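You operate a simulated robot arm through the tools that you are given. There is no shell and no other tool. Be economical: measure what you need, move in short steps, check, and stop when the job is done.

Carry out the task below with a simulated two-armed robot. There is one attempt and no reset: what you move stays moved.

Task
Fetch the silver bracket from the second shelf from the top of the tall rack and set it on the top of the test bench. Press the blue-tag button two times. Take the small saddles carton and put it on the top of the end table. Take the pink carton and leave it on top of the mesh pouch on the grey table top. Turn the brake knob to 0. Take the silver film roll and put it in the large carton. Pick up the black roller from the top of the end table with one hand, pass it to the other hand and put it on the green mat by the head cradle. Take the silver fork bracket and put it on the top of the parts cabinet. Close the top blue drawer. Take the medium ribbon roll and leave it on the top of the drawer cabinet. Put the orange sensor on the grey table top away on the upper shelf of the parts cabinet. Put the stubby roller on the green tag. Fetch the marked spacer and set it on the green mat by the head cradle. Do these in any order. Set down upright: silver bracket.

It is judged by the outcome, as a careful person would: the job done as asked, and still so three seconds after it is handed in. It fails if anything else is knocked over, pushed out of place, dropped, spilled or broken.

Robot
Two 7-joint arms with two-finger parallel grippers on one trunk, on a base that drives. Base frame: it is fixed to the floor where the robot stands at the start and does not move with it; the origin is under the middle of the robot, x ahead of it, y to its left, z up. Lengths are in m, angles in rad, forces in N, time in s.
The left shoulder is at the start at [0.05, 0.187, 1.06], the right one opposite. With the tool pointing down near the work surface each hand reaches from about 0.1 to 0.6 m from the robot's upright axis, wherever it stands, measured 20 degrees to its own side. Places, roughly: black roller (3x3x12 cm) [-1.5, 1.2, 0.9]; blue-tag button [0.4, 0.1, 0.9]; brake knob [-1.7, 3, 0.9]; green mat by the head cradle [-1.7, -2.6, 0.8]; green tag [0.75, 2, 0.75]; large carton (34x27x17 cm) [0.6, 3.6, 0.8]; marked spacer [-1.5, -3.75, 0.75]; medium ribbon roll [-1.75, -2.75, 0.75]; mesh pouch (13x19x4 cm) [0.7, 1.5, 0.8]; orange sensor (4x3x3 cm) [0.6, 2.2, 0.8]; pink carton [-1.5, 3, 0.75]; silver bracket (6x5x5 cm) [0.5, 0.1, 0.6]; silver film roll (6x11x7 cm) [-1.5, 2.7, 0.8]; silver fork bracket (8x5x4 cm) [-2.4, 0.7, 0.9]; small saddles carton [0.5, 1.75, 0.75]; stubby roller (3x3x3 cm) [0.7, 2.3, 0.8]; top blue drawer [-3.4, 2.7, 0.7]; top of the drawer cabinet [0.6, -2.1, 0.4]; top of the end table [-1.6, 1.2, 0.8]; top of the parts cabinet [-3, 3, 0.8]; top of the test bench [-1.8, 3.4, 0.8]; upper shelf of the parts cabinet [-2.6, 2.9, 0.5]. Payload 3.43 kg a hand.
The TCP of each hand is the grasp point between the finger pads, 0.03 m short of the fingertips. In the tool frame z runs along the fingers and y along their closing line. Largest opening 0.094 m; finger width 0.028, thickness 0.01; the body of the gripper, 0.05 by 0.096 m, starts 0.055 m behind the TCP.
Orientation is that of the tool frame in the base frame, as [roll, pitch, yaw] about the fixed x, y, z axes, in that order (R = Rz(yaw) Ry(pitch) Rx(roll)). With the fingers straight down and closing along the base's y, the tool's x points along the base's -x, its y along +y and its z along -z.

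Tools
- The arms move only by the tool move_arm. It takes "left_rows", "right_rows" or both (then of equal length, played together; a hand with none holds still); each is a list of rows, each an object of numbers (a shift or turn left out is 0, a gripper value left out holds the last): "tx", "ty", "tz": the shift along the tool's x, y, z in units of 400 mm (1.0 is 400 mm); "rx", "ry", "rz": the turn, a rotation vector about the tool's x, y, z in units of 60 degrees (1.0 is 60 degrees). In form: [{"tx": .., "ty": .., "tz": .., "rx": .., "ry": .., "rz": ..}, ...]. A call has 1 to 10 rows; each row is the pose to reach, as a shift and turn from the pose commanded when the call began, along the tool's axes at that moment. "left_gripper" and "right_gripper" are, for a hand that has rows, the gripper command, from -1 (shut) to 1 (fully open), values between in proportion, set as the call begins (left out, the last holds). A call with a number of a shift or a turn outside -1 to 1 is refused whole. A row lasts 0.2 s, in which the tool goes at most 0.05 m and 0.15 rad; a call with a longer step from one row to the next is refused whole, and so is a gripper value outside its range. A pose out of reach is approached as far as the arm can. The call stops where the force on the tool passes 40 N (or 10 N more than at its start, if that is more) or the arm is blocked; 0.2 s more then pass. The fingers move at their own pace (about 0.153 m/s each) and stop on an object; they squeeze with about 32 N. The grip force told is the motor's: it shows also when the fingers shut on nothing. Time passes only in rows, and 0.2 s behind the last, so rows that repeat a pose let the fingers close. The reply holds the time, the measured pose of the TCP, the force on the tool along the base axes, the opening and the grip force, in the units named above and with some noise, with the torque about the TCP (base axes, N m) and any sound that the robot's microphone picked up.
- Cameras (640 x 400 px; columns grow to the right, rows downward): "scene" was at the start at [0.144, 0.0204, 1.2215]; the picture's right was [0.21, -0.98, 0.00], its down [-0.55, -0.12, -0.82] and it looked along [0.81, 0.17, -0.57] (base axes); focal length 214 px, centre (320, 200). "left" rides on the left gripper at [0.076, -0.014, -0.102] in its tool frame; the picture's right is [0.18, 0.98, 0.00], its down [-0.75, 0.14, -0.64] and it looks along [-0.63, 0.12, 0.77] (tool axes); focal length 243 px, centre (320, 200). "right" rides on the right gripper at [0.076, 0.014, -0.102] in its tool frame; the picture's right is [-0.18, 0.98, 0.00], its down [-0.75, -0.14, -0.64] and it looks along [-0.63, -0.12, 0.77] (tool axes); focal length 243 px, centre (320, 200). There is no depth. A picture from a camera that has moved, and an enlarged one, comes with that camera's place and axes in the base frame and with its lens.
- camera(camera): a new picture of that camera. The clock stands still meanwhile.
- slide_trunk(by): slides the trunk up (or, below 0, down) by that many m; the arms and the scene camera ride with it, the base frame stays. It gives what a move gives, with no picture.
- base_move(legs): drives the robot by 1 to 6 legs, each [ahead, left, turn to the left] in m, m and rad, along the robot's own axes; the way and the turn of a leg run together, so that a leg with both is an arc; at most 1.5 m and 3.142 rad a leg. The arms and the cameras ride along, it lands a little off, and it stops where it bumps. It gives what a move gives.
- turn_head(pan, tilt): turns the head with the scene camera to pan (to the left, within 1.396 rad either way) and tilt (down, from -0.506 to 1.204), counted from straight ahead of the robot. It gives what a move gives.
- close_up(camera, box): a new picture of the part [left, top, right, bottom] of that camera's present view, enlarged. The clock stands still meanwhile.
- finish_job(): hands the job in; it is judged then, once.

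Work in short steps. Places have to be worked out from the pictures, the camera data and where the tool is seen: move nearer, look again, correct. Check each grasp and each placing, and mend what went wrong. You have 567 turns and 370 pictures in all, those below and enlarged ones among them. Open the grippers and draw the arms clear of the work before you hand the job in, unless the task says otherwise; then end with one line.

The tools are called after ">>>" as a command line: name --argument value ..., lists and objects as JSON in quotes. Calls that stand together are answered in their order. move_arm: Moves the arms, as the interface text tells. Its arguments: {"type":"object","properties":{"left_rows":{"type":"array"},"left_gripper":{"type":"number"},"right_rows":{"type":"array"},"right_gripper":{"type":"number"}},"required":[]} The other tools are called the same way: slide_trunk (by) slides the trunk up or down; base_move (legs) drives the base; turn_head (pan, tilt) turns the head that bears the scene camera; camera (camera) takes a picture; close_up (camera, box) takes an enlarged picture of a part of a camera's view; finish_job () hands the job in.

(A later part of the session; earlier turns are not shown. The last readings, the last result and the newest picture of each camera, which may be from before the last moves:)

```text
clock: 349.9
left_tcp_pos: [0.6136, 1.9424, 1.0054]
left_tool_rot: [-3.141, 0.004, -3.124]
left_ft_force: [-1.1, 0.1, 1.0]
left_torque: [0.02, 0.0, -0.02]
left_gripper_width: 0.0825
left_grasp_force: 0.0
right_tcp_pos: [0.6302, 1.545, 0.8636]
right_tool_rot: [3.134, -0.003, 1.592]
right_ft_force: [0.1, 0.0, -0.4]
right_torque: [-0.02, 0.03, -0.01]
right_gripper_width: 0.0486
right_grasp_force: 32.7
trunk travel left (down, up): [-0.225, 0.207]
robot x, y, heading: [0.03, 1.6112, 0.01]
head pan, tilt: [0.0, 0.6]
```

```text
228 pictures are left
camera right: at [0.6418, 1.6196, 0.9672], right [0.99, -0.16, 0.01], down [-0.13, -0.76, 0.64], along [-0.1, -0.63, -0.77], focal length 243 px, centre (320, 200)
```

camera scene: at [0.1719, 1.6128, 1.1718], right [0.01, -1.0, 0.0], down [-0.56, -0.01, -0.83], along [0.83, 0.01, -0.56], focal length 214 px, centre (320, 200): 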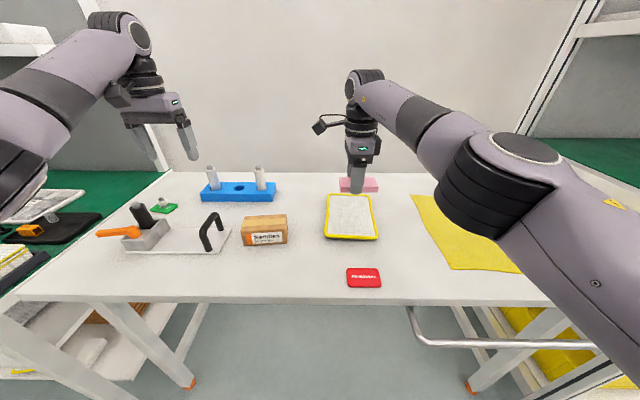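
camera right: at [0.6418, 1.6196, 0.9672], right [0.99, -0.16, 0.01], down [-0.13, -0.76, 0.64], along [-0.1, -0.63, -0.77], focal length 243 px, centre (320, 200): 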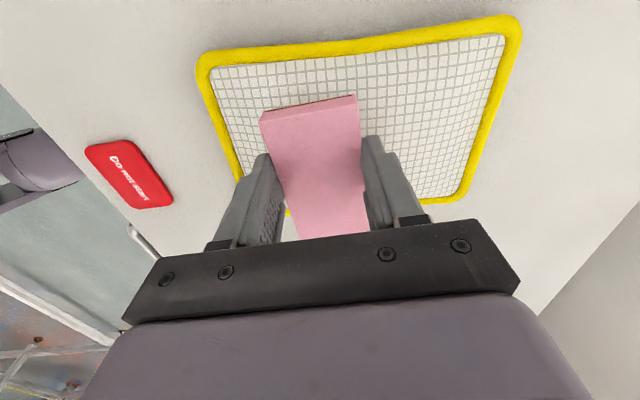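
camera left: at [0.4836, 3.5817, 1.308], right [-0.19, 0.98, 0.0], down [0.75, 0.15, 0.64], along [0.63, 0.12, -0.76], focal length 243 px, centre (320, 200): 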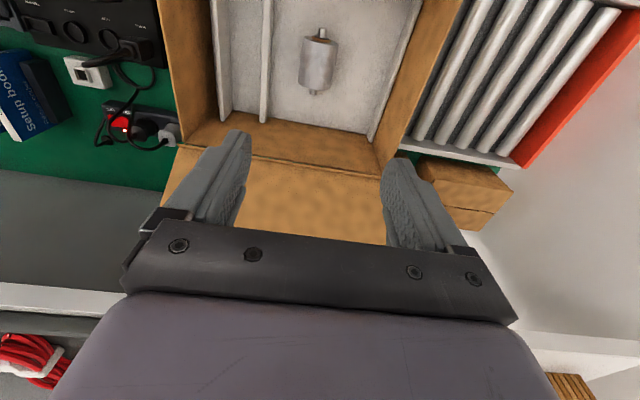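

>>> move_arm --right_rows '[{"tz": 0.015}, {"tz": 0.03}]'

>>> move_arm --right_rows '[{"tz": 0.012}, {"tz": 0.024}]'

>>> move_arm --right_rows '[{"tz": 0.01}, {"tz": 0.02}]'

```text
clock: 350.6
left_tcp_pos: [0.6141, 1.9416, 1.0051]
left_tool_rot: [-3.14, 0.002, -3.124]
left_ft_force: [0.6, 0.1, -0.1]
left_torque: [-0.03, 0.04, -0.02]
left_gripper_width: 0.0823
left_grasp_force: 0.2
right_tcp_pos: [0.6298, 1.5426, 0.8514]
right_tool_rot: [3.134, -0.003, 1.593]
right_ft_force: [-0.3, 0.8, 0.0]
right_torque: [-0.04, -0.02, -0.02]
right_gripper_width: 0.0484
right_grasp_force: 31.7
trunk travel left (down, up): [-0.225, 0.207]
robot x, y, heading: [0.0257, 1.6122, 0.013]
head pan, tilt: [0.0, 0.6]
```

```text
clock: 351.1
left_tcp_pos: [0.6121, 1.9425, 1.0063]
left_tool_rot: [-3.138, 0.005, -3.125]
left_ft_force: [-1.1, 1.1, 0.1]
left_torque: [-0.02, 0.02, 0.01]
left_gripper_width: 0.0821
left_grasp_force: 0.1
right_tcp_pos: [0.6305, 1.5436, 0.8444]
right_tool_rot: [3.126, -0.006, 1.594]
right_ft_force: [1.2, -0.5, 20.2]
right_torque: [-0.2, 0.5, 0.02]
right_gripper_width: 0.0483
right_grasp_force: 32.3
trunk travel left (down, up): [-0.225, 0.207]
robot x, y, heading: [0.0246, 1.6089, 0.011]
head pan, tilt: [0.0, 0.6]
```

```text
clock: 351.6
left_tcp_pos: [0.6136, 1.9416, 1.0049]
left_tool_rot: [-3.14, 0.006, -3.124]
left_ft_force: [-0.4, -0.1, 0.3]
left_torque: [-0.01, -0.03, 0.02]
left_gripper_width: 0.0824
left_grasp_force: 0.0
right_tcp_pos: [0.6306, 1.5431, 0.8457]
right_tool_rot: [3.12, -0.006, 1.595]
right_ft_force: [-2.3, -1.1, 15.5]
right_torque: [-0.25, 0.46, -0.02]
right_gripper_width: 0.0485
right_grasp_force: 31.8
trunk travel left (down, up): [-0.225, 0.207]
robot x, y, heading: [0.0248, 1.6085, 0.013]
head pan, tilt: [0.0, 0.6]
stopped in row 2 (right hand): the force on the tool passed its limit at 42 N (the readings are from after the stop); the commanded pose is now the measured one
```

Carton rests on the pouch. Releasing a little wide and rising.

>>> move_arm --right_rows '[{"tz": -0.003}, {"tz": -0.003}, {"tz": -0.003}]' --right_gripper 0.45

>>> move_arm --right_rows '[{"tz": -0.06}, {"tz": -0.15}, {"tz": -0.25}, {"tz": -0.35}]'

>>> camera --camera "right"

```text
clock: 352.4
left_tcp_pos: [0.6124, 1.9418, 1.0067]
left_tool_rot: [-3.139, 0.006, -3.125]
left_ft_force: [-0.1, -0.1, 0.1]
left_torque: [-0.01, -0.02, 0.0]
left_gripper_width: 0.0822
left_grasp_force: 0.0
right_tcp_pos: [0.633, 1.5428, 0.8448]
right_tool_rot: [3.119, -0.007, 1.594]
right_ft_force: [5.8, 0.1, 20.4]
right_torque: [-0.24, 0.3, 0.03]
right_gripper_width: 0.0657
right_grasp_force: 0.2
trunk travel left (down, up): [-0.225, 0.207]
robot x, y, heading: [0.0265, 1.6095, 0.017]
head pan, tilt: [0.0, 0.6]
```

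```text
clock: 353.4
left_tcp_pos: [0.6138, 1.9421, 1.0059]
left_tool_rot: [-3.14, 0.002, -3.124]
left_ft_force: [-0.2, 0.3, 0.8]
left_torque: [0.03, 0.02, 0.0]
left_gripper_width: 0.0824
left_grasp_force: 0.0
right_tcp_pos: [0.6171, 1.5374, 0.9798]
right_tool_rot: [3.125, -0.007, 1.597]
right_ft_force: [0.4, 0.5, 0.2]
right_torque: [-0.01, -0.02, 0.02]
right_gripper_width: 0.0681
right_grasp_force: 0.1
right hand out of reach, approached as far as the arm can: row 4
trunk travel left (down, up): [-0.225, 0.207]
robot x, y, heading: [0.0275, 1.6085, 0.015]
head pan, tilt: [0.0, 0.6]
```

```text
227 pictures are left
camera right: at [0.6275, 1.6136, 1.0843], right [0.99, -0.16, 0.02], down [-0.13, -0.76, 0.63], along [-0.09, -0.63, -0.77], focal length 243 px, centre (320, 200)
```

right: 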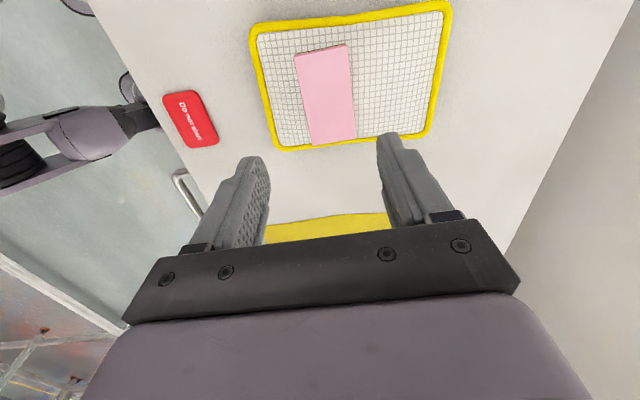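

The pink carton rests on the pouch. Next the saddles carton at about (0.59, 1.76): I'll rotate the left tool 60° while moving over it.

>>> move_arm --left_rows '[{"rz": -0.125, "ty": -0.06}, {"rz": -0.25, "ty": -0.12}, {"rz": -0.375, "ty": -0.18}, {"rz": -0.5, "ty": -0.24}, {"rz": -0.625, "ty": -0.3}, {"rz": -0.75, "ty": -0.36}, {"rz": -0.875, "ty": -0.42}, {"rz": -1.0, "ty": -0.455}]' --left_gripper 1

>>> move_arm --left_rows '[{"rz": -0.125}, {"rz": -0.25}, {"rz": -0.375}, {"rz": -0.485}]'

>>> camera --camera "left"

```text
clock: 355.2
left_tcp_pos: [0.6173, 1.7588, 1.0068]
left_tool_rot: [-3.137, 0.0, -2.073]
left_ft_force: [-0.2, 0.2, 0.9]
left_torque: [0.01, -0.02, 0.0]
left_gripper_width: 0.0941
left_grasp_force: 0.1
right_tcp_pos: [0.6178, 1.5373, 0.9786]
right_tool_rot: [3.125, -0.007, 1.593]
right_ft_force: [-0.3, -1.0, 0.2]
right_torque: [-0.02, 0.0, 0.02]
right_gripper_width: 0.0685
right_grasp_force: 0.0
trunk travel left (down, up): [-0.225, 0.207]
robot x, y, heading: [0.0229, 1.6091, 0.013]
head pan, tilt: [0.0, 0.6]
```

```text
clock: 356.2
left_tcp_pos: [0.6161, 1.7598, 1.0041]
left_tool_rot: [-3.139, -0.002, -1.566]
left_ft_force: [1.0, 0.4, 0.2]
left_torque: [0.02, 0.0, -0.01]
left_gripper_width: 0.0941
left_grasp_force: 0.0
right_tcp_pos: [0.6176, 1.5371, 0.98]
right_tool_rot: [3.123, -0.007, 1.593]
right_ft_force: [0.3, 0.7, 0.2]
right_torque: [-0.02, 0.0, 0.02]
right_gripper_width: 0.0681
right_grasp_force: 0.0
trunk travel left (down, up): [-0.225, 0.207]
robot x, y, heading: [0.0258, 1.6108, 0.01]
head pan, tilt: [0.0, 0.6]
```

```text
226 pictures are left
camera left: at [0.6321, 1.6843, 1.1074], right [-0.98, -0.19, 0.0], down [-0.15, 0.75, 0.64], along [-0.12, 0.63, -0.77], focal length 243 px, centre (320, 200)
```

left: 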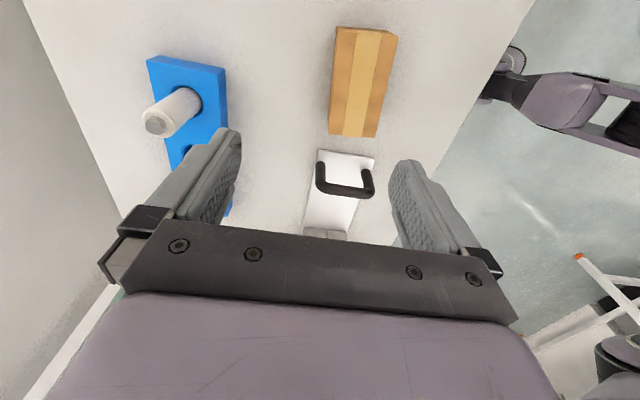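

Saddles box centre ≈ (0.577, 1.744). Aligning and descending to 0.90.

>>> move_arm --left_rows '[{"tx": 0.02, "ty": 0.05, "tz": 0.05}, {"tx": 0.04, "ty": 0.0975, "tz": 0.12}, {"tx": 0.04, "ty": 0.0975, "tz": 0.22}, {"tx": 0.04, "ty": 0.0975, "tz": 0.26}]'

>>> camera --camera "left"

```text
clock: 357.2
left_tcp_pos: [0.5793, 1.7448, 0.9012]
left_tool_rot: [-3.137, -0.001, -1.57]
left_ft_force: [0.3, -0.1, -0.4]
left_torque: [-0.04, 0.0, 0.0]
left_gripper_width: 0.0939
left_grasp_force: 0.0
right_tcp_pos: [0.618, 1.5367, 0.9795]
right_tool_rot: [3.123, -0.009, 1.594]
right_ft_force: [-0.7, 0.7, 0.6]
right_torque: [0.02, -0.04, 0.06]
right_gripper_width: 0.0681
right_grasp_force: 0.1
trunk travel left (down, up): [-0.225, 0.207]
robot x, y, heading: [0.0242, 1.6111, 0.016]
head pan, tilt: [0.0, 0.6]
```

```text
225 pictures are left
camera left: at [0.5935, 1.6691, 1.0034], right [-0.98, -0.19, 0.0], down [-0.15, 0.75, 0.64], along [-0.12, 0.63, -0.77], focal length 243 px, centre (320, 200)
```

left: 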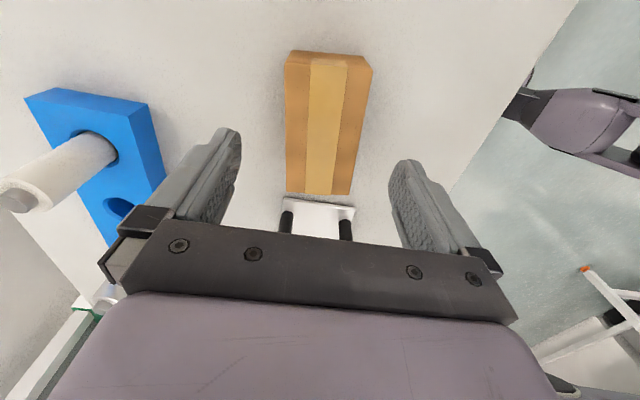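

Centred; descending to 0.82 and closing.

>>> move_arm --left_rows '[{"tx": 0.012, "ty": 0.004, "tz": 0.07}, {"tx": 0.012, "ty": 0.004, "tz": 0.14}, {"tx": 0.012, "ty": 0.004, "tz": 0.2}]'

>>> move_arm --left_rows '[{"tz": 0}, {"tz": 0}, {"tz": 0}]' --left_gripper -1

>>> move_arm --left_rows '[{"tz": -0.06}, {"tz": -0.16}, {"tz": -0.28}, {"tz": -0.4}]'

>>> camera --camera "left"

```text
clock: 358.1
left_tcp_pos: [0.5774, 1.7393, 0.8196]
left_tool_rot: [-3.135, -0.002, -1.569]
left_ft_force: [0.1, -0.6, 0.0]
left_torque: [0.04, -0.02, -0.01]
left_gripper_width: 0.094
left_grasp_force: 0.2
right_tcp_pos: [0.6182, 1.5365, 0.9801]
right_tool_rot: [3.124, -0.007, 1.594]
right_ft_force: [-0.2, 0.0, 0.4]
right_torque: [0.01, -0.01, -0.03]
right_gripper_width: 0.0683
right_grasp_force: 0.0
trunk travel left (down, up): [-0.225, 0.207]
robot x, y, heading: [0.0267, 1.61, 0.013]
head pan, tilt: [0.0, 0.6]
```

```text
clock: 358.9
left_tcp_pos: [0.5784, 1.7385, 0.8207]
left_tool_rot: [-3.138, -0.002, -1.568]
left_ft_force: [0.2, -0.3, -0.3]
left_torque: [-0.04, 0.08, 0.03]
left_gripper_width: 0.064
left_grasp_force: 31.8
right_tcp_pos: [0.6183, 1.5375, 0.9794]
right_tool_rot: [3.124, -0.008, 1.593]
right_ft_force: [0.2, 0.4, 0.5]
right_torque: [-0.01, 0.0, -0.03]
right_gripper_width: 0.0683
right_grasp_force: 0.0
trunk travel left (down, up): [-0.225, 0.207]
robot x, y, heading: [0.0281, 1.6124, 0.011]
head pan, tilt: [0.0, 0.6]
```

```text
clock: 359.9
left_tcp_pos: [0.5746, 1.7377, 0.9835]
left_tool_rot: [-3.138, -0.001, -1.569]
left_ft_force: [0.2, -0.1, -2.2]
left_torque: [-0.04, 0.0, 0.01]
left_gripper_width: 0.064
left_grasp_force: 32.1
right_tcp_pos: [0.6179, 1.5375, 0.9792]
right_tool_rot: [3.123, -0.008, 1.593]
right_ft_force: [0.3, -0.3, 0.0]
right_torque: [0.0, 0.0, 0.03]
right_gripper_width: 0.0683
right_grasp_force: 0.1
trunk travel left (down, up): [-0.225, 0.207]
robot x, y, heading: [0.025, 1.6099, 0.01]
head pan, tilt: [0.0, 0.6]
```

```text
224 pictures are left
camera left: at [0.5903, 1.6621, 1.0861], right [-0.98, -0.19, 0.0], down [-0.14, 0.75, 0.64], along [-0.12, 0.63, -0.77], focal length 243 px, centre (320, 200)
```

left: 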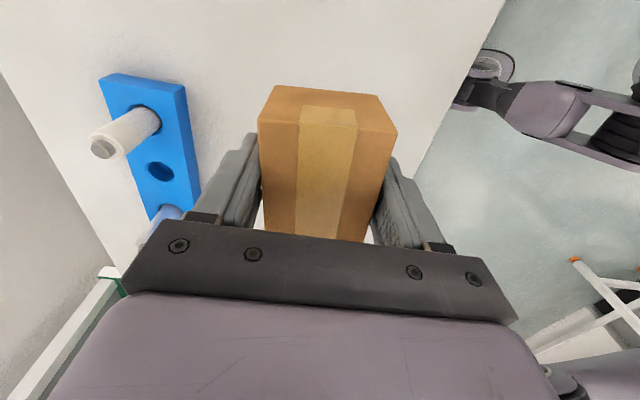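

Saddles carton held. I'll back off, turn around to face the end table and look.

>>> base_move --legs '[[-0.5, 0, 0], [0, 0, 1.57], [0, 0, 1.57]]'

>>> camera --camera "scene"

```text
clock: 370.4
left_tcp_pos: [-1.0282, 1.485, 0.9829]
left_tool_rot: [-3.138, -0.002, 1.552]
left_ft_force: [-0.5, -0.2, -0.5]
left_torque: [0.02, 0.03, -0.02]
left_gripper_width: 0.0628
left_grasp_force: 31.6
right_tcp_pos: [-1.0659, 1.6863, 0.9796]
right_tool_rot: [3.122, -0.006, -1.566]
right_ft_force: [0.5, 0.5, 0.2]
right_torque: [-0.03, 0.0, -0.03]
right_gripper_width: 0.068
right_grasp_force: 0.0
trunk travel left (down, up): [-0.225, 0.207]
robot x, y, heading: [-0.4755, 1.6066, 3.127]
head pan, tilt: [0.0, 0.6]
```

```text
223 pictures are left
camera scene: at [-0.6236, 1.6056, 1.1717], right [0.01, 1.0, 0.0], down [0.57, 0.0, -0.82], along [-0.82, 0.01, -0.57], focal length 214 px, centre (320, 200)
```

scene: 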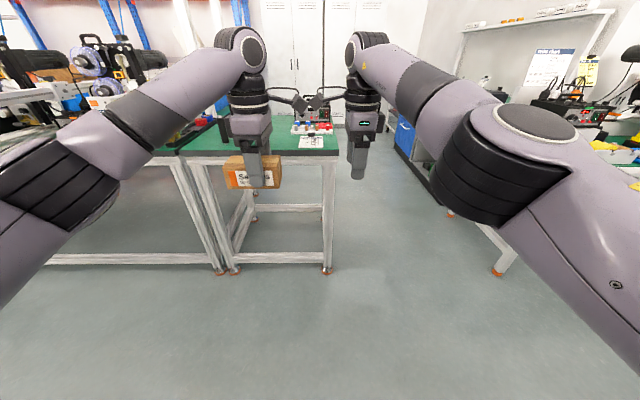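

The end table is ahead-left (near edge x≈-1.5). I'll move ahead 0.3 m and look at its top.

>>> base_move --legs '[[0.3, 0.15, 0.012]]'

>>> turn_head --pan 0.1 --tilt 0.4

>>> camera --camera "scene"

>>> camera --camera "right"

```text
clock: 372.6
left_tcp_pos: [-1.3236, 1.3217, 0.9841]
left_tool_rot: [-3.137, -0.002, 1.567]
left_ft_force: [0.3, 0.0, -1.5]
left_torque: [0.01, 0.03, -0.01]
left_gripper_width: 0.0624
left_grasp_force: 32.2
right_tcp_pos: [-1.3659, 1.5225, 0.98]
right_tool_rot: [3.125, -0.006, -1.551]
right_ft_force: [-0.4, -0.2, -0.8]
right_torque: [0.01, 0.02, -0.02]
right_gripper_width: 0.0681
right_grasp_force: 0.0
trunk travel left (down, up): [-0.225, 0.207]
robot x, y, heading: [-0.7708, 1.4463, -3.137]
head pan, tilt: [0.0, 0.6]
```

```text
clock: 373.3
left_tcp_pos: [-1.3245, 1.3224, 0.9822]
left_tool_rot: [-3.138, -0.002, 1.568]
left_ft_force: [-0.3, -0.7, -2.3]
left_torque: [0.01, -0.04, -0.02]
left_gripper_width: 0.0622
left_grasp_force: 32.1
right_tcp_pos: [-1.3665, 1.5228, 0.9802]
right_tool_rot: [3.126, -0.008, -1.551]
right_ft_force: [0.9, -0.2, 0.1]
right_torque: [0.02, -0.03, 0.01]
right_gripper_width: 0.0682
right_grasp_force: 0.0
trunk travel left (down, up): [-0.225, 0.207]
robot x, y, heading: [-0.7735, 1.4523, -3.13]
head pan, tilt: [0.099, 0.4]
```

```text
222 pictures are left
camera scene: at [-0.9261, 1.4405, 1.1899], right [-0.11, 0.99, 0.0], down [0.39, 0.04, -0.92], along [-0.92, -0.1, -0.39], focal length 214 px, centre (320, 200)
```

scene: 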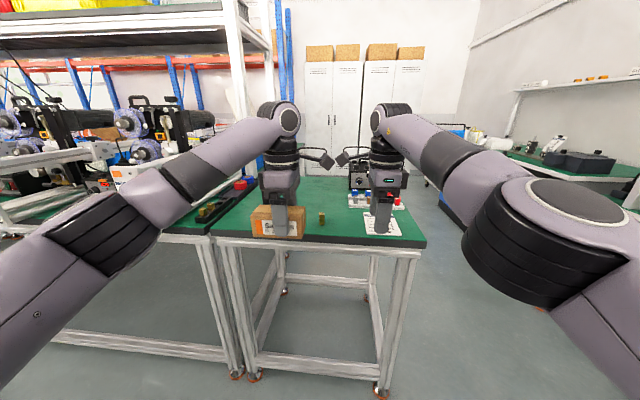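

```text
221 pictures are left
camera right: at [-1.3782, 1.4471, 1.0838], right [-0.99, 0.17, 0.02], down [0.14, 0.76, 0.63], along [0.09, 0.63, -0.77], focal length 243 px, centre (320, 200)
```

right: 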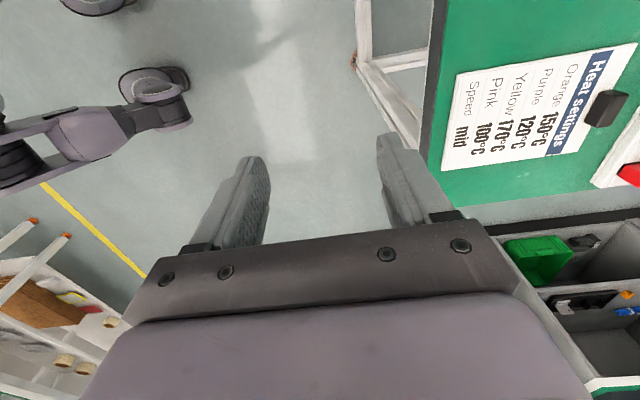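

The hands hide the table's middle. I'll spread them apart and look again.

>>> move_arm --right_rows '[{"tx": -0.1}, {"tx": -0.2}, {"tx": -0.3}, {"tx": -0.4}, {"tx": -0.5}]' --left_rows '[{"tx": -0.1}, {"tx": -0.2}, {"tx": -0.3}, {"tx": -0.4}, {"tx": -0.5}]'

>>> turn_head --pan 0.1 --tilt 0.5

>>> close_up --camera "scene" --box '[180, 120, 460, 295]'

```text
clock: 374.5
left_tcp_pos: [-1.3267, 1.1202, 0.984]
left_tool_rot: [-3.137, -0.001, 1.568]
left_ft_force: [-0.1, -0.6, -1.4]
left_torque: [0.02, -0.02, -0.02]
left_gripper_width: 0.0622
left_grasp_force: 32.0
right_tcp_pos: [-1.3914, 1.723, 0.9857]
right_tool_rot: [3.126, -0.008, -1.552]
right_ft_force: [0.8, 0.6, -0.2]
right_torque: [-0.03, 0.02, -0.02]
right_gripper_width: 0.068
right_grasp_force: 0.1
right hand out of reach, approached as far as the arm can: row 1, 2, 3, 4, 5
trunk travel left (down, up): [-0.225, 0.207]
robot x, y, heading: [-0.7733, 1.4487, -3.135]
head pan, tilt: [0.099, 0.4]
```

```text
clock: 375.2
left_tcp_pos: [-1.3264, 1.1203, 0.9835]
left_tool_rot: [-3.138, -0.001, 1.568]
left_ft_force: [0.2, 0.8, -2.0]
left_torque: [0.02, 0.03, -0.01]
left_gripper_width: 0.062
left_grasp_force: 32.2
right_tcp_pos: [-1.392, 1.7224, 0.9858]
right_tool_rot: [3.127, -0.009, -1.55]
right_ft_force: [0.1, 0.6, 0.1]
right_torque: [0.03, -0.03, 0.0]
right_gripper_width: 0.0683
right_grasp_force: 0.1
trunk travel left (down, up): [-0.225, 0.207]
robot x, y, heading: [-0.7732, 1.4529, -3.133]
head pan, tilt: [0.099, 0.499]
```

```text
2.29 times, centred on (320, 208) of scene
camera zoom: at [-0.9245, 1.4406, 1.1808], right [-0.11, 0.99, 0.0], down [0.48, 0.05, -0.88], along [-0.87, -0.09, -0.48], focal length 490 px, centre (320, 183)
```

zoom: 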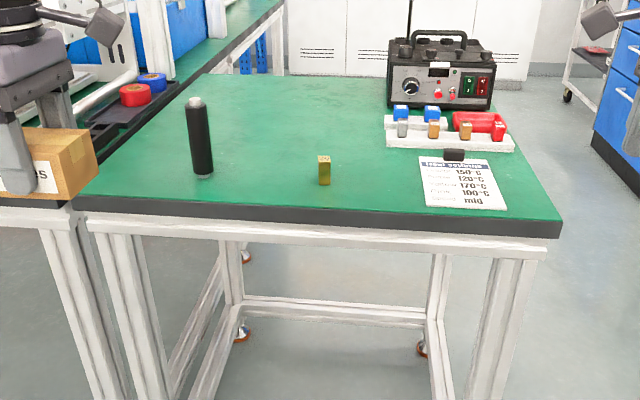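

Now it's clear: black roller stands upright at about (-1.63, 1.17); a gold pillar at (-1.63, 1.37). I'll put the box behind them at (-1.75, 1.28). Raise trunk a bit and drive ahead 0.38 m.

>>> slide_trunk --by 0.1

>>> base_move --legs '[[0.38, 0, 0]]'

>>> turn_head --pan 0.2 --tilt 0.8

>>> camera --camera "scene"

```text
clock: 376.5
left_tcp_pos: [-1.3256, 1.1218, 1.0831]
left_tool_rot: [-3.138, -0.002, 1.567]
left_ft_force: [0.1, -0.7, -2.3]
left_torque: [0.0, 0.01, 0.0]
left_gripper_width: 0.0621
left_grasp_force: 31.7
right_tcp_pos: [-1.3914, 1.7232, 1.0858]
right_tool_rot: [3.126, -0.006, -1.551]
right_ft_force: [0.1, 0.5, 0.0]
right_torque: [0.01, -0.01, -0.01]
right_gripper_width: 0.0683
right_grasp_force: 0.0
trunk travel left (down, up): [-0.325, 0.107]
robot x, y, heading: [-0.7727, 1.4496, -3.133]
head pan, tilt: [0.099, 0.499]
```

```text
clock: 378.9
left_tcp_pos: [-1.7066, 1.1166, 1.0824]
left_tool_rot: [-3.138, -0.001, 1.568]
left_ft_force: [0.6, 0.4, -2.3]
left_torque: [0.03, 0.0, 0.02]
left_gripper_width: 0.0619
left_grasp_force: 32.2
right_tcp_pos: [-1.7726, 1.7182, 1.0854]
right_tool_rot: [3.125, -0.008, -1.551]
right_ft_force: [-0.3, 0.5, 0.3]
right_torque: [0.01, -0.01, 0.03]
right_gripper_width: 0.0683
right_grasp_force: 0.0
trunk travel left (down, up): [-0.325, 0.107]
robot x, y, heading: [-1.1541, 1.4432, -3.134]
head pan, tilt: [0.099, 0.499]
```

```text
clock: 379.8
left_tcp_pos: [-1.7057, 1.1167, 1.0832]
left_tool_rot: [-3.138, -0.002, 1.569]
left_ft_force: [-0.1, -0.5, -1.1]
left_torque: [0.04, -0.02, 0.01]
left_gripper_width: 0.0618
left_grasp_force: 32.5
right_tcp_pos: [-1.7724, 1.7188, 1.0844]
right_tool_rot: [3.127, -0.007, -1.552]
right_ft_force: [0.3, 0.0, 0.3]
right_torque: [0.02, 0.03, 0.04]
right_gripper_width: 0.0682
right_grasp_force: 0.2
trunk travel left (down, up): [-0.325, 0.107]
robot x, y, heading: [-1.1541, 1.4464, -3.137]
head pan, tilt: [0.201, 0.799]
```

```text
219 pictures are left
camera scene: at [-1.2933, 1.4302, 1.2549], right [-0.21, 0.98, 0.0], down [0.7, 0.15, -0.7], along [-0.68, -0.15, -0.72], focal length 214 px, centre (320, 200)
```

scene: 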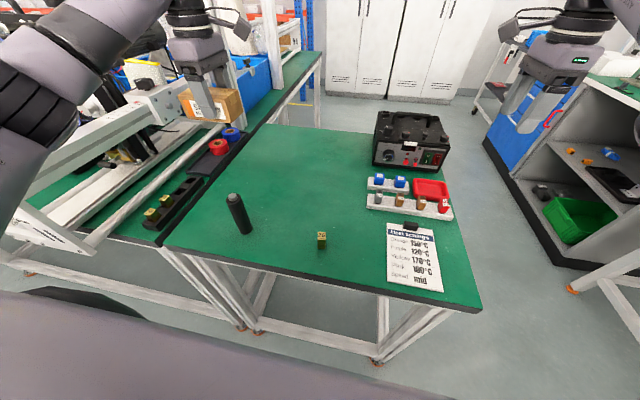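

Triangulation puts the end table top at z≈0.85, roller at (-1.54, 1.19). I'll place the box at (-1.67, 1.285).

>>> move_arm --left_rows '[{"tx": 0.1, "ty": 0.02}, {"tx": 0.2, "ty": 0.05}, {"tx": 0.31, "ty": 0.09}, {"tx": 0.42, "ty": 0.09}, {"tx": 0.42, "ty": 0.09, "tz": 0.1}, {"tx": 0.42, "ty": 0.09, "tz": 0.2}, {"tx": 0.42, "ty": 0.09, "tz": 0.3}, {"tx": 0.42, "ty": 0.09, "tz": 0.36}]'

>>> camera --camera "scene"

>>> camera --camera "left"

```text
clock: 381.6
left_tcp_pos: [-1.6717, 1.2838, 0.939]
left_tool_rot: [-3.138, -0.001, 1.569]
left_ft_force: [0.6, 1.0, -2.0]
left_torque: [0.05, 0.04, 0.01]
left_gripper_width: 0.0621
left_grasp_force: 32.2
right_tcp_pos: [-1.7726, 1.719, 1.0841]
right_tool_rot: [3.126, -0.007, -1.549]
right_ft_force: [-0.3, -0.2, 0.0]
right_torque: [-0.04, 0.04, -0.04]
right_gripper_width: 0.0681
right_grasp_force: 0.0
trunk travel left (down, up): [-0.325, 0.107]
robot x, y, heading: [-1.1595, 1.4435, -3.132]
head pan, tilt: [0.201, 0.799]
```

```text
218 pictures are left
camera scene: at [-1.2934, 1.4302, 1.2549], right [-0.21, 0.98, 0.0], down [0.7, 0.15, -0.7], along [-0.68, -0.15, -0.72], focal length 214 px, centre (320, 200)
```

scene: 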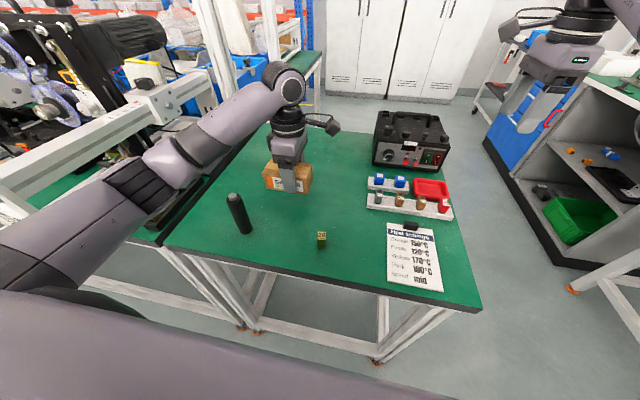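

```text
217 pictures are left
camera left: at [-1.6831, 1.361, 1.0418], right [0.98, 0.18, 0.0], down [0.14, -0.76, 0.64], along [0.11, -0.63, -0.77], focal length 243 px, centre (320, 200)
```

left: 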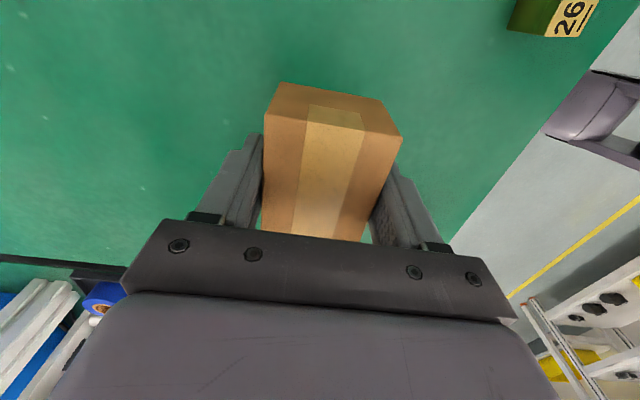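

Clear around the box. Lowering to contact.

>>> move_arm --left_rows '[{"tz": 0.03}, {"tz": 0.06}, {"tz": 0.09}]'

>>> move_arm --left_rows '[{"tz": 0.015}, {"tz": 0.03}]'

>>> move_arm --left_rows '[{"tz": 0.012}, {"tz": 0.024}]'

```text
clock: 382.4
left_tcp_pos: [-1.6687, 1.2839, 0.9031]
left_tool_rot: [-3.139, -0.003, 1.569]
left_ft_force: [0.0, -0.2, -1.7]
left_torque: [0.04, 0.03, -0.01]
left_gripper_width: 0.0618
left_grasp_force: 32.0
right_tcp_pos: [-1.7718, 1.7188, 1.0861]
right_tool_rot: [3.125, -0.007, -1.55]
right_ft_force: [-0.1, 0.5, 0.0]
right_torque: [0.03, 0.01, 0.01]
right_gripper_width: 0.068
right_grasp_force: 0.0
trunk travel left (down, up): [-0.325, 0.107]
robot x, y, heading: [-1.1538, 1.4437, -3.133]
head pan, tilt: [0.201, 0.799]
```

```text
clock: 382.9
left_tcp_pos: [-1.6692, 1.2857, 0.8912]
left_tool_rot: [-3.138, 0.0, 1.569]
left_ft_force: [0.5, -0.2, -3.0]
left_torque: [0.02, 0.02, -0.01]
left_gripper_width: 0.0618
left_grasp_force: 32.0
right_tcp_pos: [-1.7719, 1.7193, 1.0858]
right_tool_rot: [3.126, -0.007, -1.552]
right_ft_force: [0.3, 0.1, -0.5]
right_torque: [0.01, -0.03, 0.0]
right_gripper_width: 0.0682
right_grasp_force: 0.1
trunk travel left (down, up): [-0.325, 0.107]
robot x, y, heading: [-1.1552, 1.444, -3.134]
head pan, tilt: [0.201, 0.799]
```

```text
clock: 383.6
left_tcp_pos: [-1.6683, 1.2845, 0.8819]
left_tool_rot: [-3.138, -0.001, 1.57]
left_ft_force: [0.1, 0.0, -1.7]
left_torque: [0.04, 0.0, 0.0]
left_gripper_width: 0.0619
left_grasp_force: 32.4
right_tcp_pos: [-1.7721, 1.719, 1.0852]
right_tool_rot: [3.125, -0.005, -1.551]
right_ft_force: [0.6, 0.0, 0.4]
right_torque: [-0.03, -0.01, -0.02]
right_gripper_width: 0.0682
right_grasp_force: 0.1
trunk travel left (down, up): [-0.325, 0.107]
robot x, y, heading: [-1.1584, 1.4459, -3.133]
head pan, tilt: [0.201, 0.799]
```

>>> move_arm --left_rows '[{"tz": 0.012}, {"tz": 0.024}]'

>>> move_arm --left_rows '[{"tz": 0.012}, {"tz": 0.024}]'

>>> move_arm --left_rows '[{"tz": 0.012}, {"tz": 0.024}]'

```text
clock: 384.1
left_tcp_pos: [-1.6703, 1.2851, 0.8801]
left_tool_rot: [-3.125, -0.006, 1.571]
left_ft_force: [0.2, -4.1, 32.8]
left_torque: [-0.03, -0.32, 0.59]
left_gripper_width: 0.0628
left_grasp_force: 31.8
right_tcp_pos: [-1.7716, 1.7185, 1.0885]
right_tool_rot: [3.123, -0.007, -1.551]
right_ft_force: [-0.2, -0.5, -0.1]
right_torque: [-0.02, -0.01, 0.03]
right_gripper_width: 0.0682
right_grasp_force: 0.1
trunk travel left (down, up): [-0.325, 0.107]
robot x, y, heading: [-1.1554, 1.4451, -3.131]
head pan, tilt: [0.201, 0.799]
```

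```text
clock: 384.8
left_tcp_pos: [-1.6701, 1.2867, 0.87]
left_tool_rot: [-3.13, -0.004, 1.568]
left_ft_force: [8.9, 0.3, 14.0]
left_torque: [-0.17, -0.83, 0.17]
left_gripper_width: 0.0625
left_grasp_force: 32.3
right_tcp_pos: [-1.7703, 1.7189, 1.0861]
right_tool_rot: [3.124, -0.008, -1.55]
right_ft_force: [-0.5, 0.0, -0.2]
right_torque: [0.0, 0.03, 0.01]
right_gripper_width: 0.0684
right_grasp_force: 0.0
trunk travel left (down, up): [-0.325, 0.107]
robot x, y, heading: [-1.1549, 1.4444, -3.131]
head pan, tilt: [0.201, 0.799]
stopped in row 2 (left hand): the force on the tool passed its limit at 44 N (the readings are from after the stop); the commanded pose is now the measured one
```

```text
clock: 385.2
left_tcp_pos: [-1.6717, 1.2862, 0.8704]
left_tool_rot: [-3.127, -0.005, 1.565]
left_ft_force: [8.8, -0.1, 12.6]
left_torque: [-0.3, -0.79, 0.08]
left_gripper_width: 0.0621
left_grasp_force: 32.1
right_tcp_pos: [-1.771, 1.7189, 1.0862]
right_tool_rot: [3.123, -0.005, -1.551]
right_ft_force: [0.4, 0.3, 0.0]
right_torque: [-0.01, -0.05, -0.01]
right_gripper_width: 0.0682
right_grasp_force: 0.1
trunk travel left (down, up): [-0.325, 0.107]
robot x, y, heading: [-1.1521, 1.4464, -3.13]
head pan, tilt: [0.201, 0.799]
stopped in row 2 (left hand): the force on the tool passed its limit at 44 N (the readings are from after the stop); the commanded pose is now the measured one
```

The box is on the table. Releasing and rising.

>>> move_arm --left_rows '[{"tz": -0.01}, {"tz": -0.01}, {"tz": -0.01}]' --left_gripper 0.8

>>> move_arm --left_rows '[{"tz": -0.1}, {"tz": -0.2}, {"tz": -0.3}, {"tz": -0.42}]'

>>> camera --camera "left"

```text
clock: 386.1
left_tcp_pos: [-1.6723, 1.2856, 0.872]
left_tool_rot: [-3.126, -0.003, 1.564]
left_ft_force: [0.0, 0.1, 0.2]
left_torque: [-0.03, 0.01, -0.02]
left_gripper_width: 0.0847
left_grasp_force: 0.1
right_tcp_pos: [-1.771, 1.7195, 1.087]
right_tool_rot: [3.123, -0.007, -1.55]
right_ft_force: [-0.6, -0.3, -0.3]
right_torque: [0.02, -0.02, -0.02]
right_gripper_width: 0.0681
right_grasp_force: 0.1
trunk travel left (down, up): [-0.325, 0.107]
robot x, y, heading: [-1.155, 1.4438, -3.131]
head pan, tilt: [0.201, 0.799]
```

```text
clock: 387.1
left_tcp_pos: [-1.6692, 1.285, 1.0396]
left_tool_rot: [-3.127, -0.006, 1.568]
left_ft_force: [0.6, -0.6, 0.2]
left_torque: [-0.02, -0.01, -0.01]
left_gripper_width: 0.0847
left_grasp_force: 0.0
right_tcp_pos: [-1.7727, 1.719, 1.0861]
right_tool_rot: [3.127, -0.006, -1.55]
right_ft_force: [1.7, -0.4, 0.8]
right_torque: [0.01, 0.04, -0.01]
right_gripper_width: 0.0683
right_grasp_force: 0.1
trunk travel left (down, up): [-0.325, 0.107]
robot x, y, heading: [-1.1535, 1.4463, -3.131]
head pan, tilt: [0.201, 0.799]
```

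```text
216 pictures are left
camera left: at [-1.6807, 1.3603, 1.1424], right [0.98, 0.18, -0.01], down [0.15, -0.76, 0.64], along [0.11, -0.63, -0.77], focal length 243 px, centre (320, 200)
```

left: 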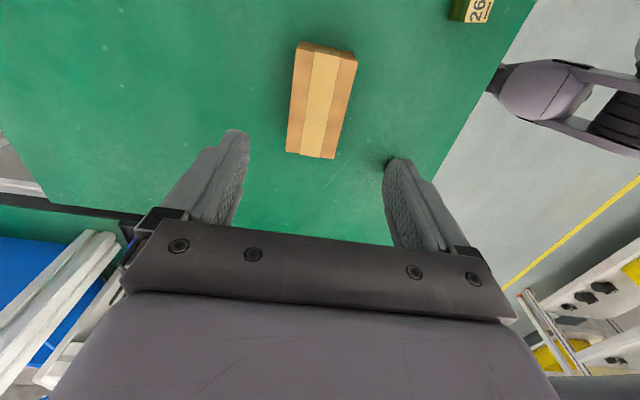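

Box placed. Next the silver fork bracket near (-2.4, 0.7). I'll raise/retract, go around the end table's north side to its west and look.

>>> base_move --legs '[[-0.35, 0, 0], [0, -0.66, -0.005], [0.7, 0, 0], [0.6, 0, 0]]'

>>> turn_head --pan 0.7 --tilt 0.4

>>> camera --camera "scene"

```text
clock: 401.7
left_tcp_pos: [-2.6373, 1.9389, 1.0384]
left_tool_rot: [-3.126, -0.006, 1.572]
left_ft_force: [-0.1, 0.8, -0.3]
left_torque: [0.01, -0.01, 0.01]
left_gripper_width: 0.0847
left_grasp_force: 0.1
right_tcp_pos: [-2.7418, 2.3713, 1.0858]
right_tool_rot: [3.126, -0.007, -1.544]
right_ft_force: [-0.8, 0.3, 0.3]
right_torque: [0.0, -0.02, 0.0]
right_gripper_width: 0.0683
right_grasp_force: 0.0
trunk travel left (down, up): [-0.325, 0.107]
robot x, y, heading: [-2.12, 2.1028, -3.126]
head pan, tilt: [0.201, 0.799]
```

```text
clock: 402.6
left_tcp_pos: [-2.6365, 1.9374, 1.0387]
left_tool_rot: [-3.126, -0.005, 1.573]
left_ft_force: [-0.3, -0.1, 0.2]
left_torque: [0.0, -0.03, 0.01]
left_gripper_width: 0.0849
left_grasp_force: 0.1
right_tcp_pos: [-2.7418, 2.372, 1.087]
right_tool_rot: [3.127, -0.007, -1.545]
right_ft_force: [-0.5, -1.0, 0.1]
right_torque: [0.01, 0.01, 0.02]
right_gripper_width: 0.0681
right_grasp_force: 0.1
trunk travel left (down, up): [-0.325, 0.107]
robot x, y, heading: [-2.1233, 2.1045, -3.127]
head pan, tilt: [0.7, 0.4]
```

```text
215 pictures are left
camera scene: at [-2.2523, 2.043, 1.2899], right [-0.66, 0.76, 0.0], down [0.29, 0.26, -0.92], along [-0.7, -0.6, -0.39], focal length 214 px, centre (320, 200)
```

scene: 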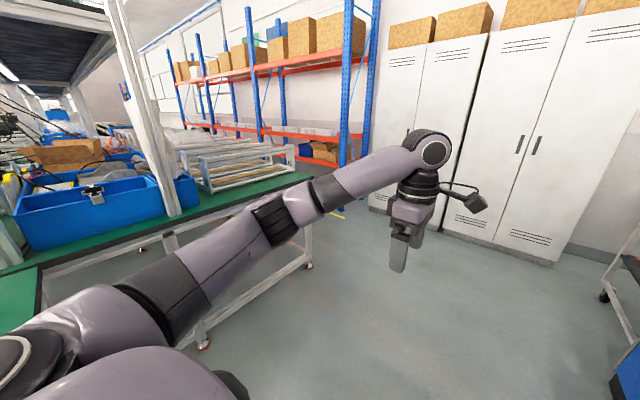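

Zooming at the bench with blue bins.

>>> close_up --camera "scene" --box '[0, 130, 320, 330]'

```text
2.00 times, centred on (160, 230) of scene
camera zoom: at [-2.2523, 2.043, 1.2899], right [-0.66, 0.76, 0.0], down [0.29, 0.26, -0.92], along [-0.7, -0.6, -0.39], focal length 429 px, centre (640, 140)
```

zoom: 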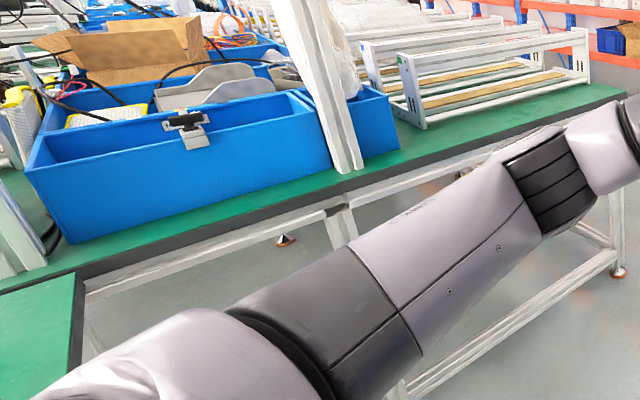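

Something silver/black sits on the blue bin's near rim at about (-2.3, 0.75). I'll go further west, turn to face -y, and approach.

>>> base_move --legs '[[0.42, 0, 0], [0, 0, 1.57], [0.35, 0, 0]]'

>>> turn_head --pan 0.1 --tilt 0.45

>>> camera --camera "scene"

```text
clock: 410.8
left_tcp_pos: [-2.3825, 1.2345, 1.0394]
left_tool_rot: [-3.128, -0.006, 3.126]
left_ft_force: [0.1, -0.2, 0.7]
left_torque: [0.02, -0.01, -0.03]
left_gripper_width: 0.0848
left_grasp_force: 0.1
right_tcp_pos: [-2.8188, 1.1365, 1.086]
right_tool_rot: [3.126, -0.006, 0.009]
right_ft_force: [-0.7, 0.3, -0.4]
right_torque: [0.02, 0.0, 0.0]
right_gripper_width: 0.0682
right_grasp_force: 0.1
trunk travel left (down, up): [-0.325, 0.107]
robot x, y, heading: [-2.5387, 1.7537, -1.573]
head pan, tilt: [0.7, 0.4]
```

```text
clock: 411.8
left_tcp_pos: [-2.3838, 1.2338, 1.0396]
left_tool_rot: [-3.13, -0.005, 3.125]
left_ft_force: [0.3, 0.8, -0.4]
left_torque: [0.01, 0.05, 0.0]
left_gripper_width: 0.0845
left_grasp_force: 0.0
right_tcp_pos: [-2.8186, 1.1359, 1.0867]
right_tool_rot: [3.126, -0.007, 0.009]
right_ft_force: [0.7, -0.5, 0.0]
right_torque: [0.02, 0.01, 0.02]
right_gripper_width: 0.0682
right_grasp_force: 0.1
trunk travel left (down, up): [-0.325, 0.107]
robot x, y, heading: [-2.5402, 1.7521, -1.58]
head pan, tilt: [0.099, 0.45]
```

```text
213 pictures are left
camera scene: at [-2.5306, 1.6028, 1.2853], right [-1.0, -0.1, 0.0], down [-0.04, 0.43, -0.9], along [0.09, -0.9, -0.44], focal length 214 px, centre (320, 200)
```

scene: 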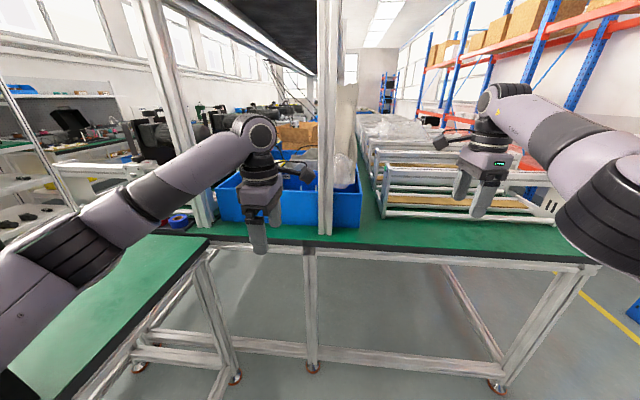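

>>> camera --camera "left"

```text
212 pictures are left
camera left: at [-2.4577, 1.2226, 1.1421], right [-0.17, 0.99, -0.01], down [0.76, 0.14, 0.64], along [0.63, 0.1, -0.77], focal length 243 px, centre (320, 200)
```

left: 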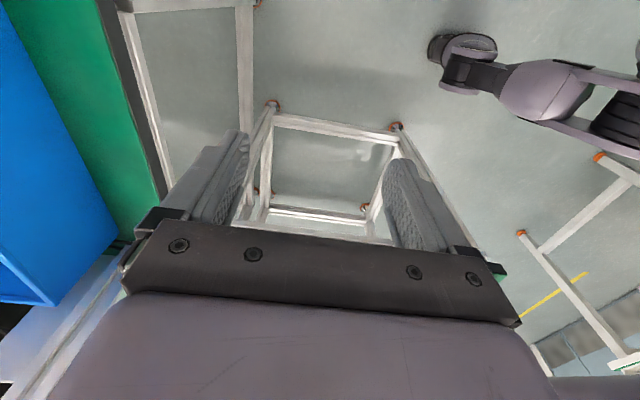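

I'll rotate the left tool back to its normal heading and raise it, to see with its camera.

>>> move_arm --left_rows '[{"rz": 0.125, "tz": -0.04}, {"rz": 0.25, "tz": -0.08}, {"rz": 0.375, "tz": -0.12}, {"rz": 0.5, "tz": -0.16}, {"rz": 0.625, "tz": -0.2}, {"rz": 0.75, "tz": -0.2}, {"rz": 0.875, "tz": -0.2}, {"rz": 1.0, "tz": -0.2}]'

>>> move_arm --left_rows '[{"rz": 0.125}, {"rz": 0.25}, {"rz": 0.375}, {"rz": 0.5}]'

>>> camera --camera "left"

>>> camera --camera "scene"

```text
clock: 413.6
left_tcp_pos: [-2.3827, 1.2357, 1.1185]
left_tool_rot: [-3.129, 0.009, 2.077]
left_ft_force: [0.3, -0.1, -0.5]
left_torque: [0.01, 0.02, -0.02]
left_gripper_width: 0.0844
left_grasp_force: 0.1
right_tcp_pos: [-2.8188, 1.1364, 1.0859]
right_tool_rot: [3.127, -0.009, 0.009]
right_ft_force: [0.3, -0.4, 0.1]
right_torque: [-0.01, -0.01, -0.02]
right_gripper_width: 0.0684
right_grasp_force: 0.1
trunk travel left (down, up): [-0.325, 0.107]
robot x, y, heading: [-2.538, 1.7518, -1.578]
head pan, tilt: [0.099, 0.45]
```

```text
clock: 414.6
left_tcp_pos: [-2.3812, 1.2354, 1.1194]
left_tool_rot: [-3.136, 0.013, 1.554]
left_ft_force: [-0.5, 0.1, 0.8]
left_torque: [0.0, -0.01, 0.01]
left_gripper_width: 0.0846
left_grasp_force: 0.1
right_tcp_pos: [-2.8188, 1.1351, 1.0864]
right_tool_rot: [3.124, -0.007, 0.01]
right_ft_force: [0.2, -0.9, -0.3]
right_torque: [-0.01, -0.01, 0.0]
right_gripper_width: 0.0683
right_grasp_force: 0.1
trunk travel left (down, up): [-0.325, 0.107]
robot x, y, heading: [-2.5405, 1.7513, -1.574]
head pan, tilt: [0.099, 0.45]
```

```text
211 pictures are left
camera left: at [-2.3936, 1.3133, 1.2212], right [0.99, 0.17, -0.01], down [0.13, -0.75, 0.65], along [0.1, -0.64, -0.76], focal length 243 px, centre (320, 200)
```

left: 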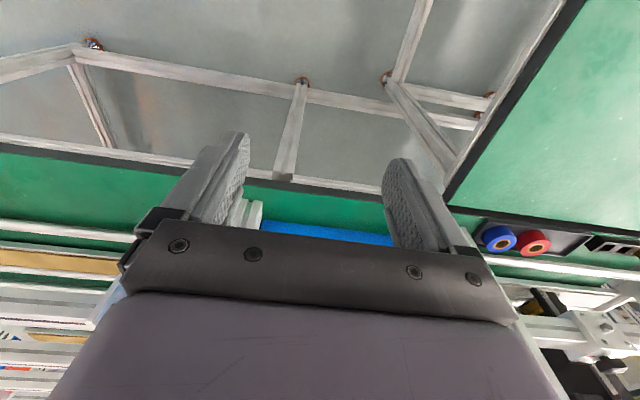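

```text
210 pictures are left
camera scene: at [-2.5307, 1.6027, 1.2853], right [-1.0, -0.1, 0.0], down [-0.04, 0.43, -0.9], along [0.09, -0.9, -0.44], focal length 214 px, centre (320, 200)
```

scene: 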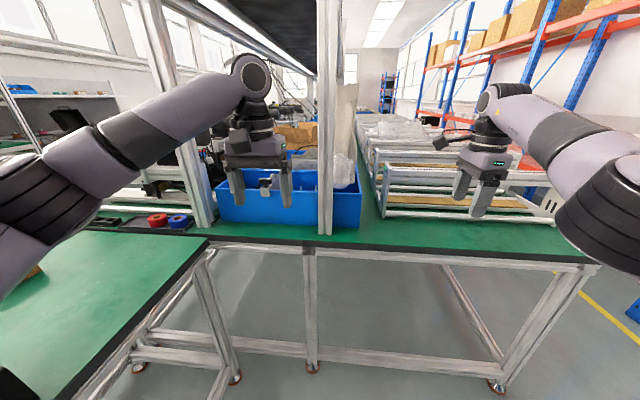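

>>> close_up --camera "scene" --box '[210, 145, 370, 245]'

```text
4.00 times, centred on (290, 195) of scene
camera zoom: at [-2.5307, 1.6027, 1.2853], right [-1.0, -0.1, 0.0], down [-0.04, 0.43, -0.9], along [0.09, -0.9, -0.44], focal length 858 px, centre (440, 220)
```

zoom: 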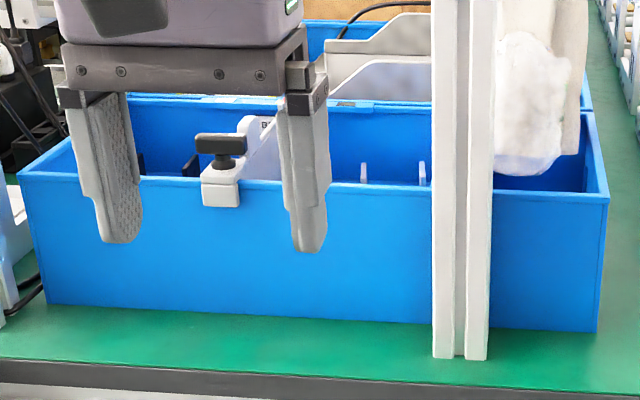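

The fork's two prongs peek up inside the blue bin at about (-2.40, 0.77); a post stands at (-2.48, 0.97) beside the path. I'll raise the right hand and approach 0.4 m.

>>> move_arm --right_rows '[{"tz": -0.1}, {"tz": -0.2}, {"tz": -0.25}]' --left_rows '[{"ty": 0.02}, {"ty": 0.03}, {"ty": 0.03}]'

>>> base_move --legs '[[0.36, 0, 0]]'

>>> camera --camera "left"

>>> camera --camera "scene"

```text
clock: 415.4
left_tcp_pos: [-2.3708, 1.2353, 1.119]
left_tool_rot: [-3.136, 0.014, 1.555]
left_ft_force: [0.3, 0.6, 0.3]
left_torque: [-0.01, 0.02, 0.01]
left_gripper_width: 0.0846
left_grasp_force: 0.0
right_tcp_pos: [-2.8181, 1.1628, 1.1597]
right_tool_rot: [3.125, -0.007, 0.009]
right_ft_force: [-0.2, -0.4, -0.2]
right_torque: [0.0, -0.02, 0.01]
right_gripper_width: 0.0684
right_grasp_force: 0.0
right hand out of reach, approached as far as the arm can: row 1, 2, 3
trunk travel left (down, up): [-0.325, 0.107]
robot x, y, heading: [-2.542, 1.7502, -1.569]
head pan, tilt: [0.099, 0.45]
```

```text
clock: 417.8
left_tcp_pos: [-2.3709, 0.8644, 1.1187]
left_tool_rot: [-3.136, 0.014, 1.556]
left_ft_force: [0.1, -0.8, 0.4]
left_torque: [0.0, -0.01, 0.01]
left_gripper_width: 0.0847
left_grasp_force: 0.0
right_tcp_pos: [-2.818, 0.7908, 1.1581]
right_tool_rot: [3.122, -0.006, 0.01]
right_ft_force: [0.6, 0.2, -0.9]
right_torque: [-0.01, 0.01, -0.01]
right_gripper_width: 0.0684
right_grasp_force: 0.0
trunk travel left (down, up): [-0.325, 0.107]
robot x, y, heading: [-2.5365, 1.3805, -1.569]
head pan, tilt: [0.099, 0.45]
```

```text
208 pictures are left
camera left: at [-2.3819, 0.943, 1.2205], right [0.99, 0.17, -0.01], down [0.13, -0.75, 0.65], along [0.1, -0.64, -0.76], focal length 243 px, centre (320, 200)
```

left: 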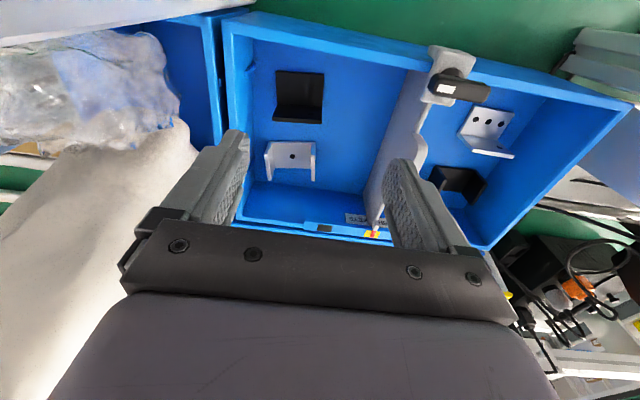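

```text
207 pictures are left
camera scene: at [-2.5308, 1.2322, 1.2852], right [-1.0, -0.1, 0.0], down [-0.04, 0.43, -0.9], along [0.09, -0.9, -0.44], focal length 214 px, centre (320, 200)
```

scene: 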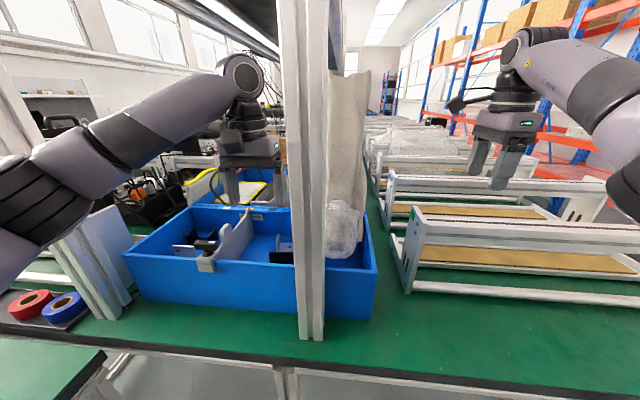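

Now I see the silver fork bracket (U-shaped) in the left compartment at ≈(-2.40, 0.75). Zooming.

>>> close_up --camera "left" --box '[226, 60, 386, 210]'

```text
2.67 times, centred on (306, 135) of left
camera zoom: at [-2.3819, 0.943, 1.2205], right [0.99, 0.17, -0.01], down [0.13, -0.75, 0.65], along [0.1, -0.64, -0.76], focal length 647 px, centre (357, 373)
```

zoom: 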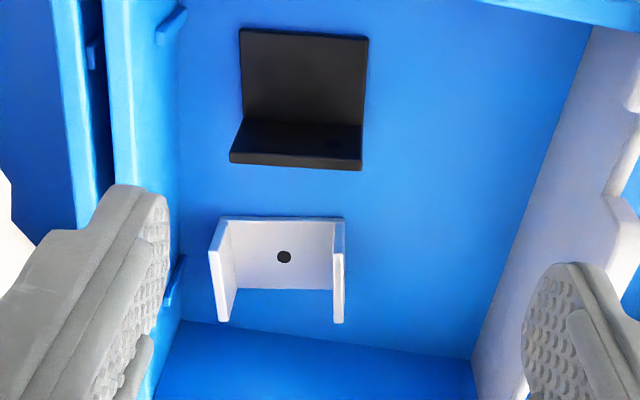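

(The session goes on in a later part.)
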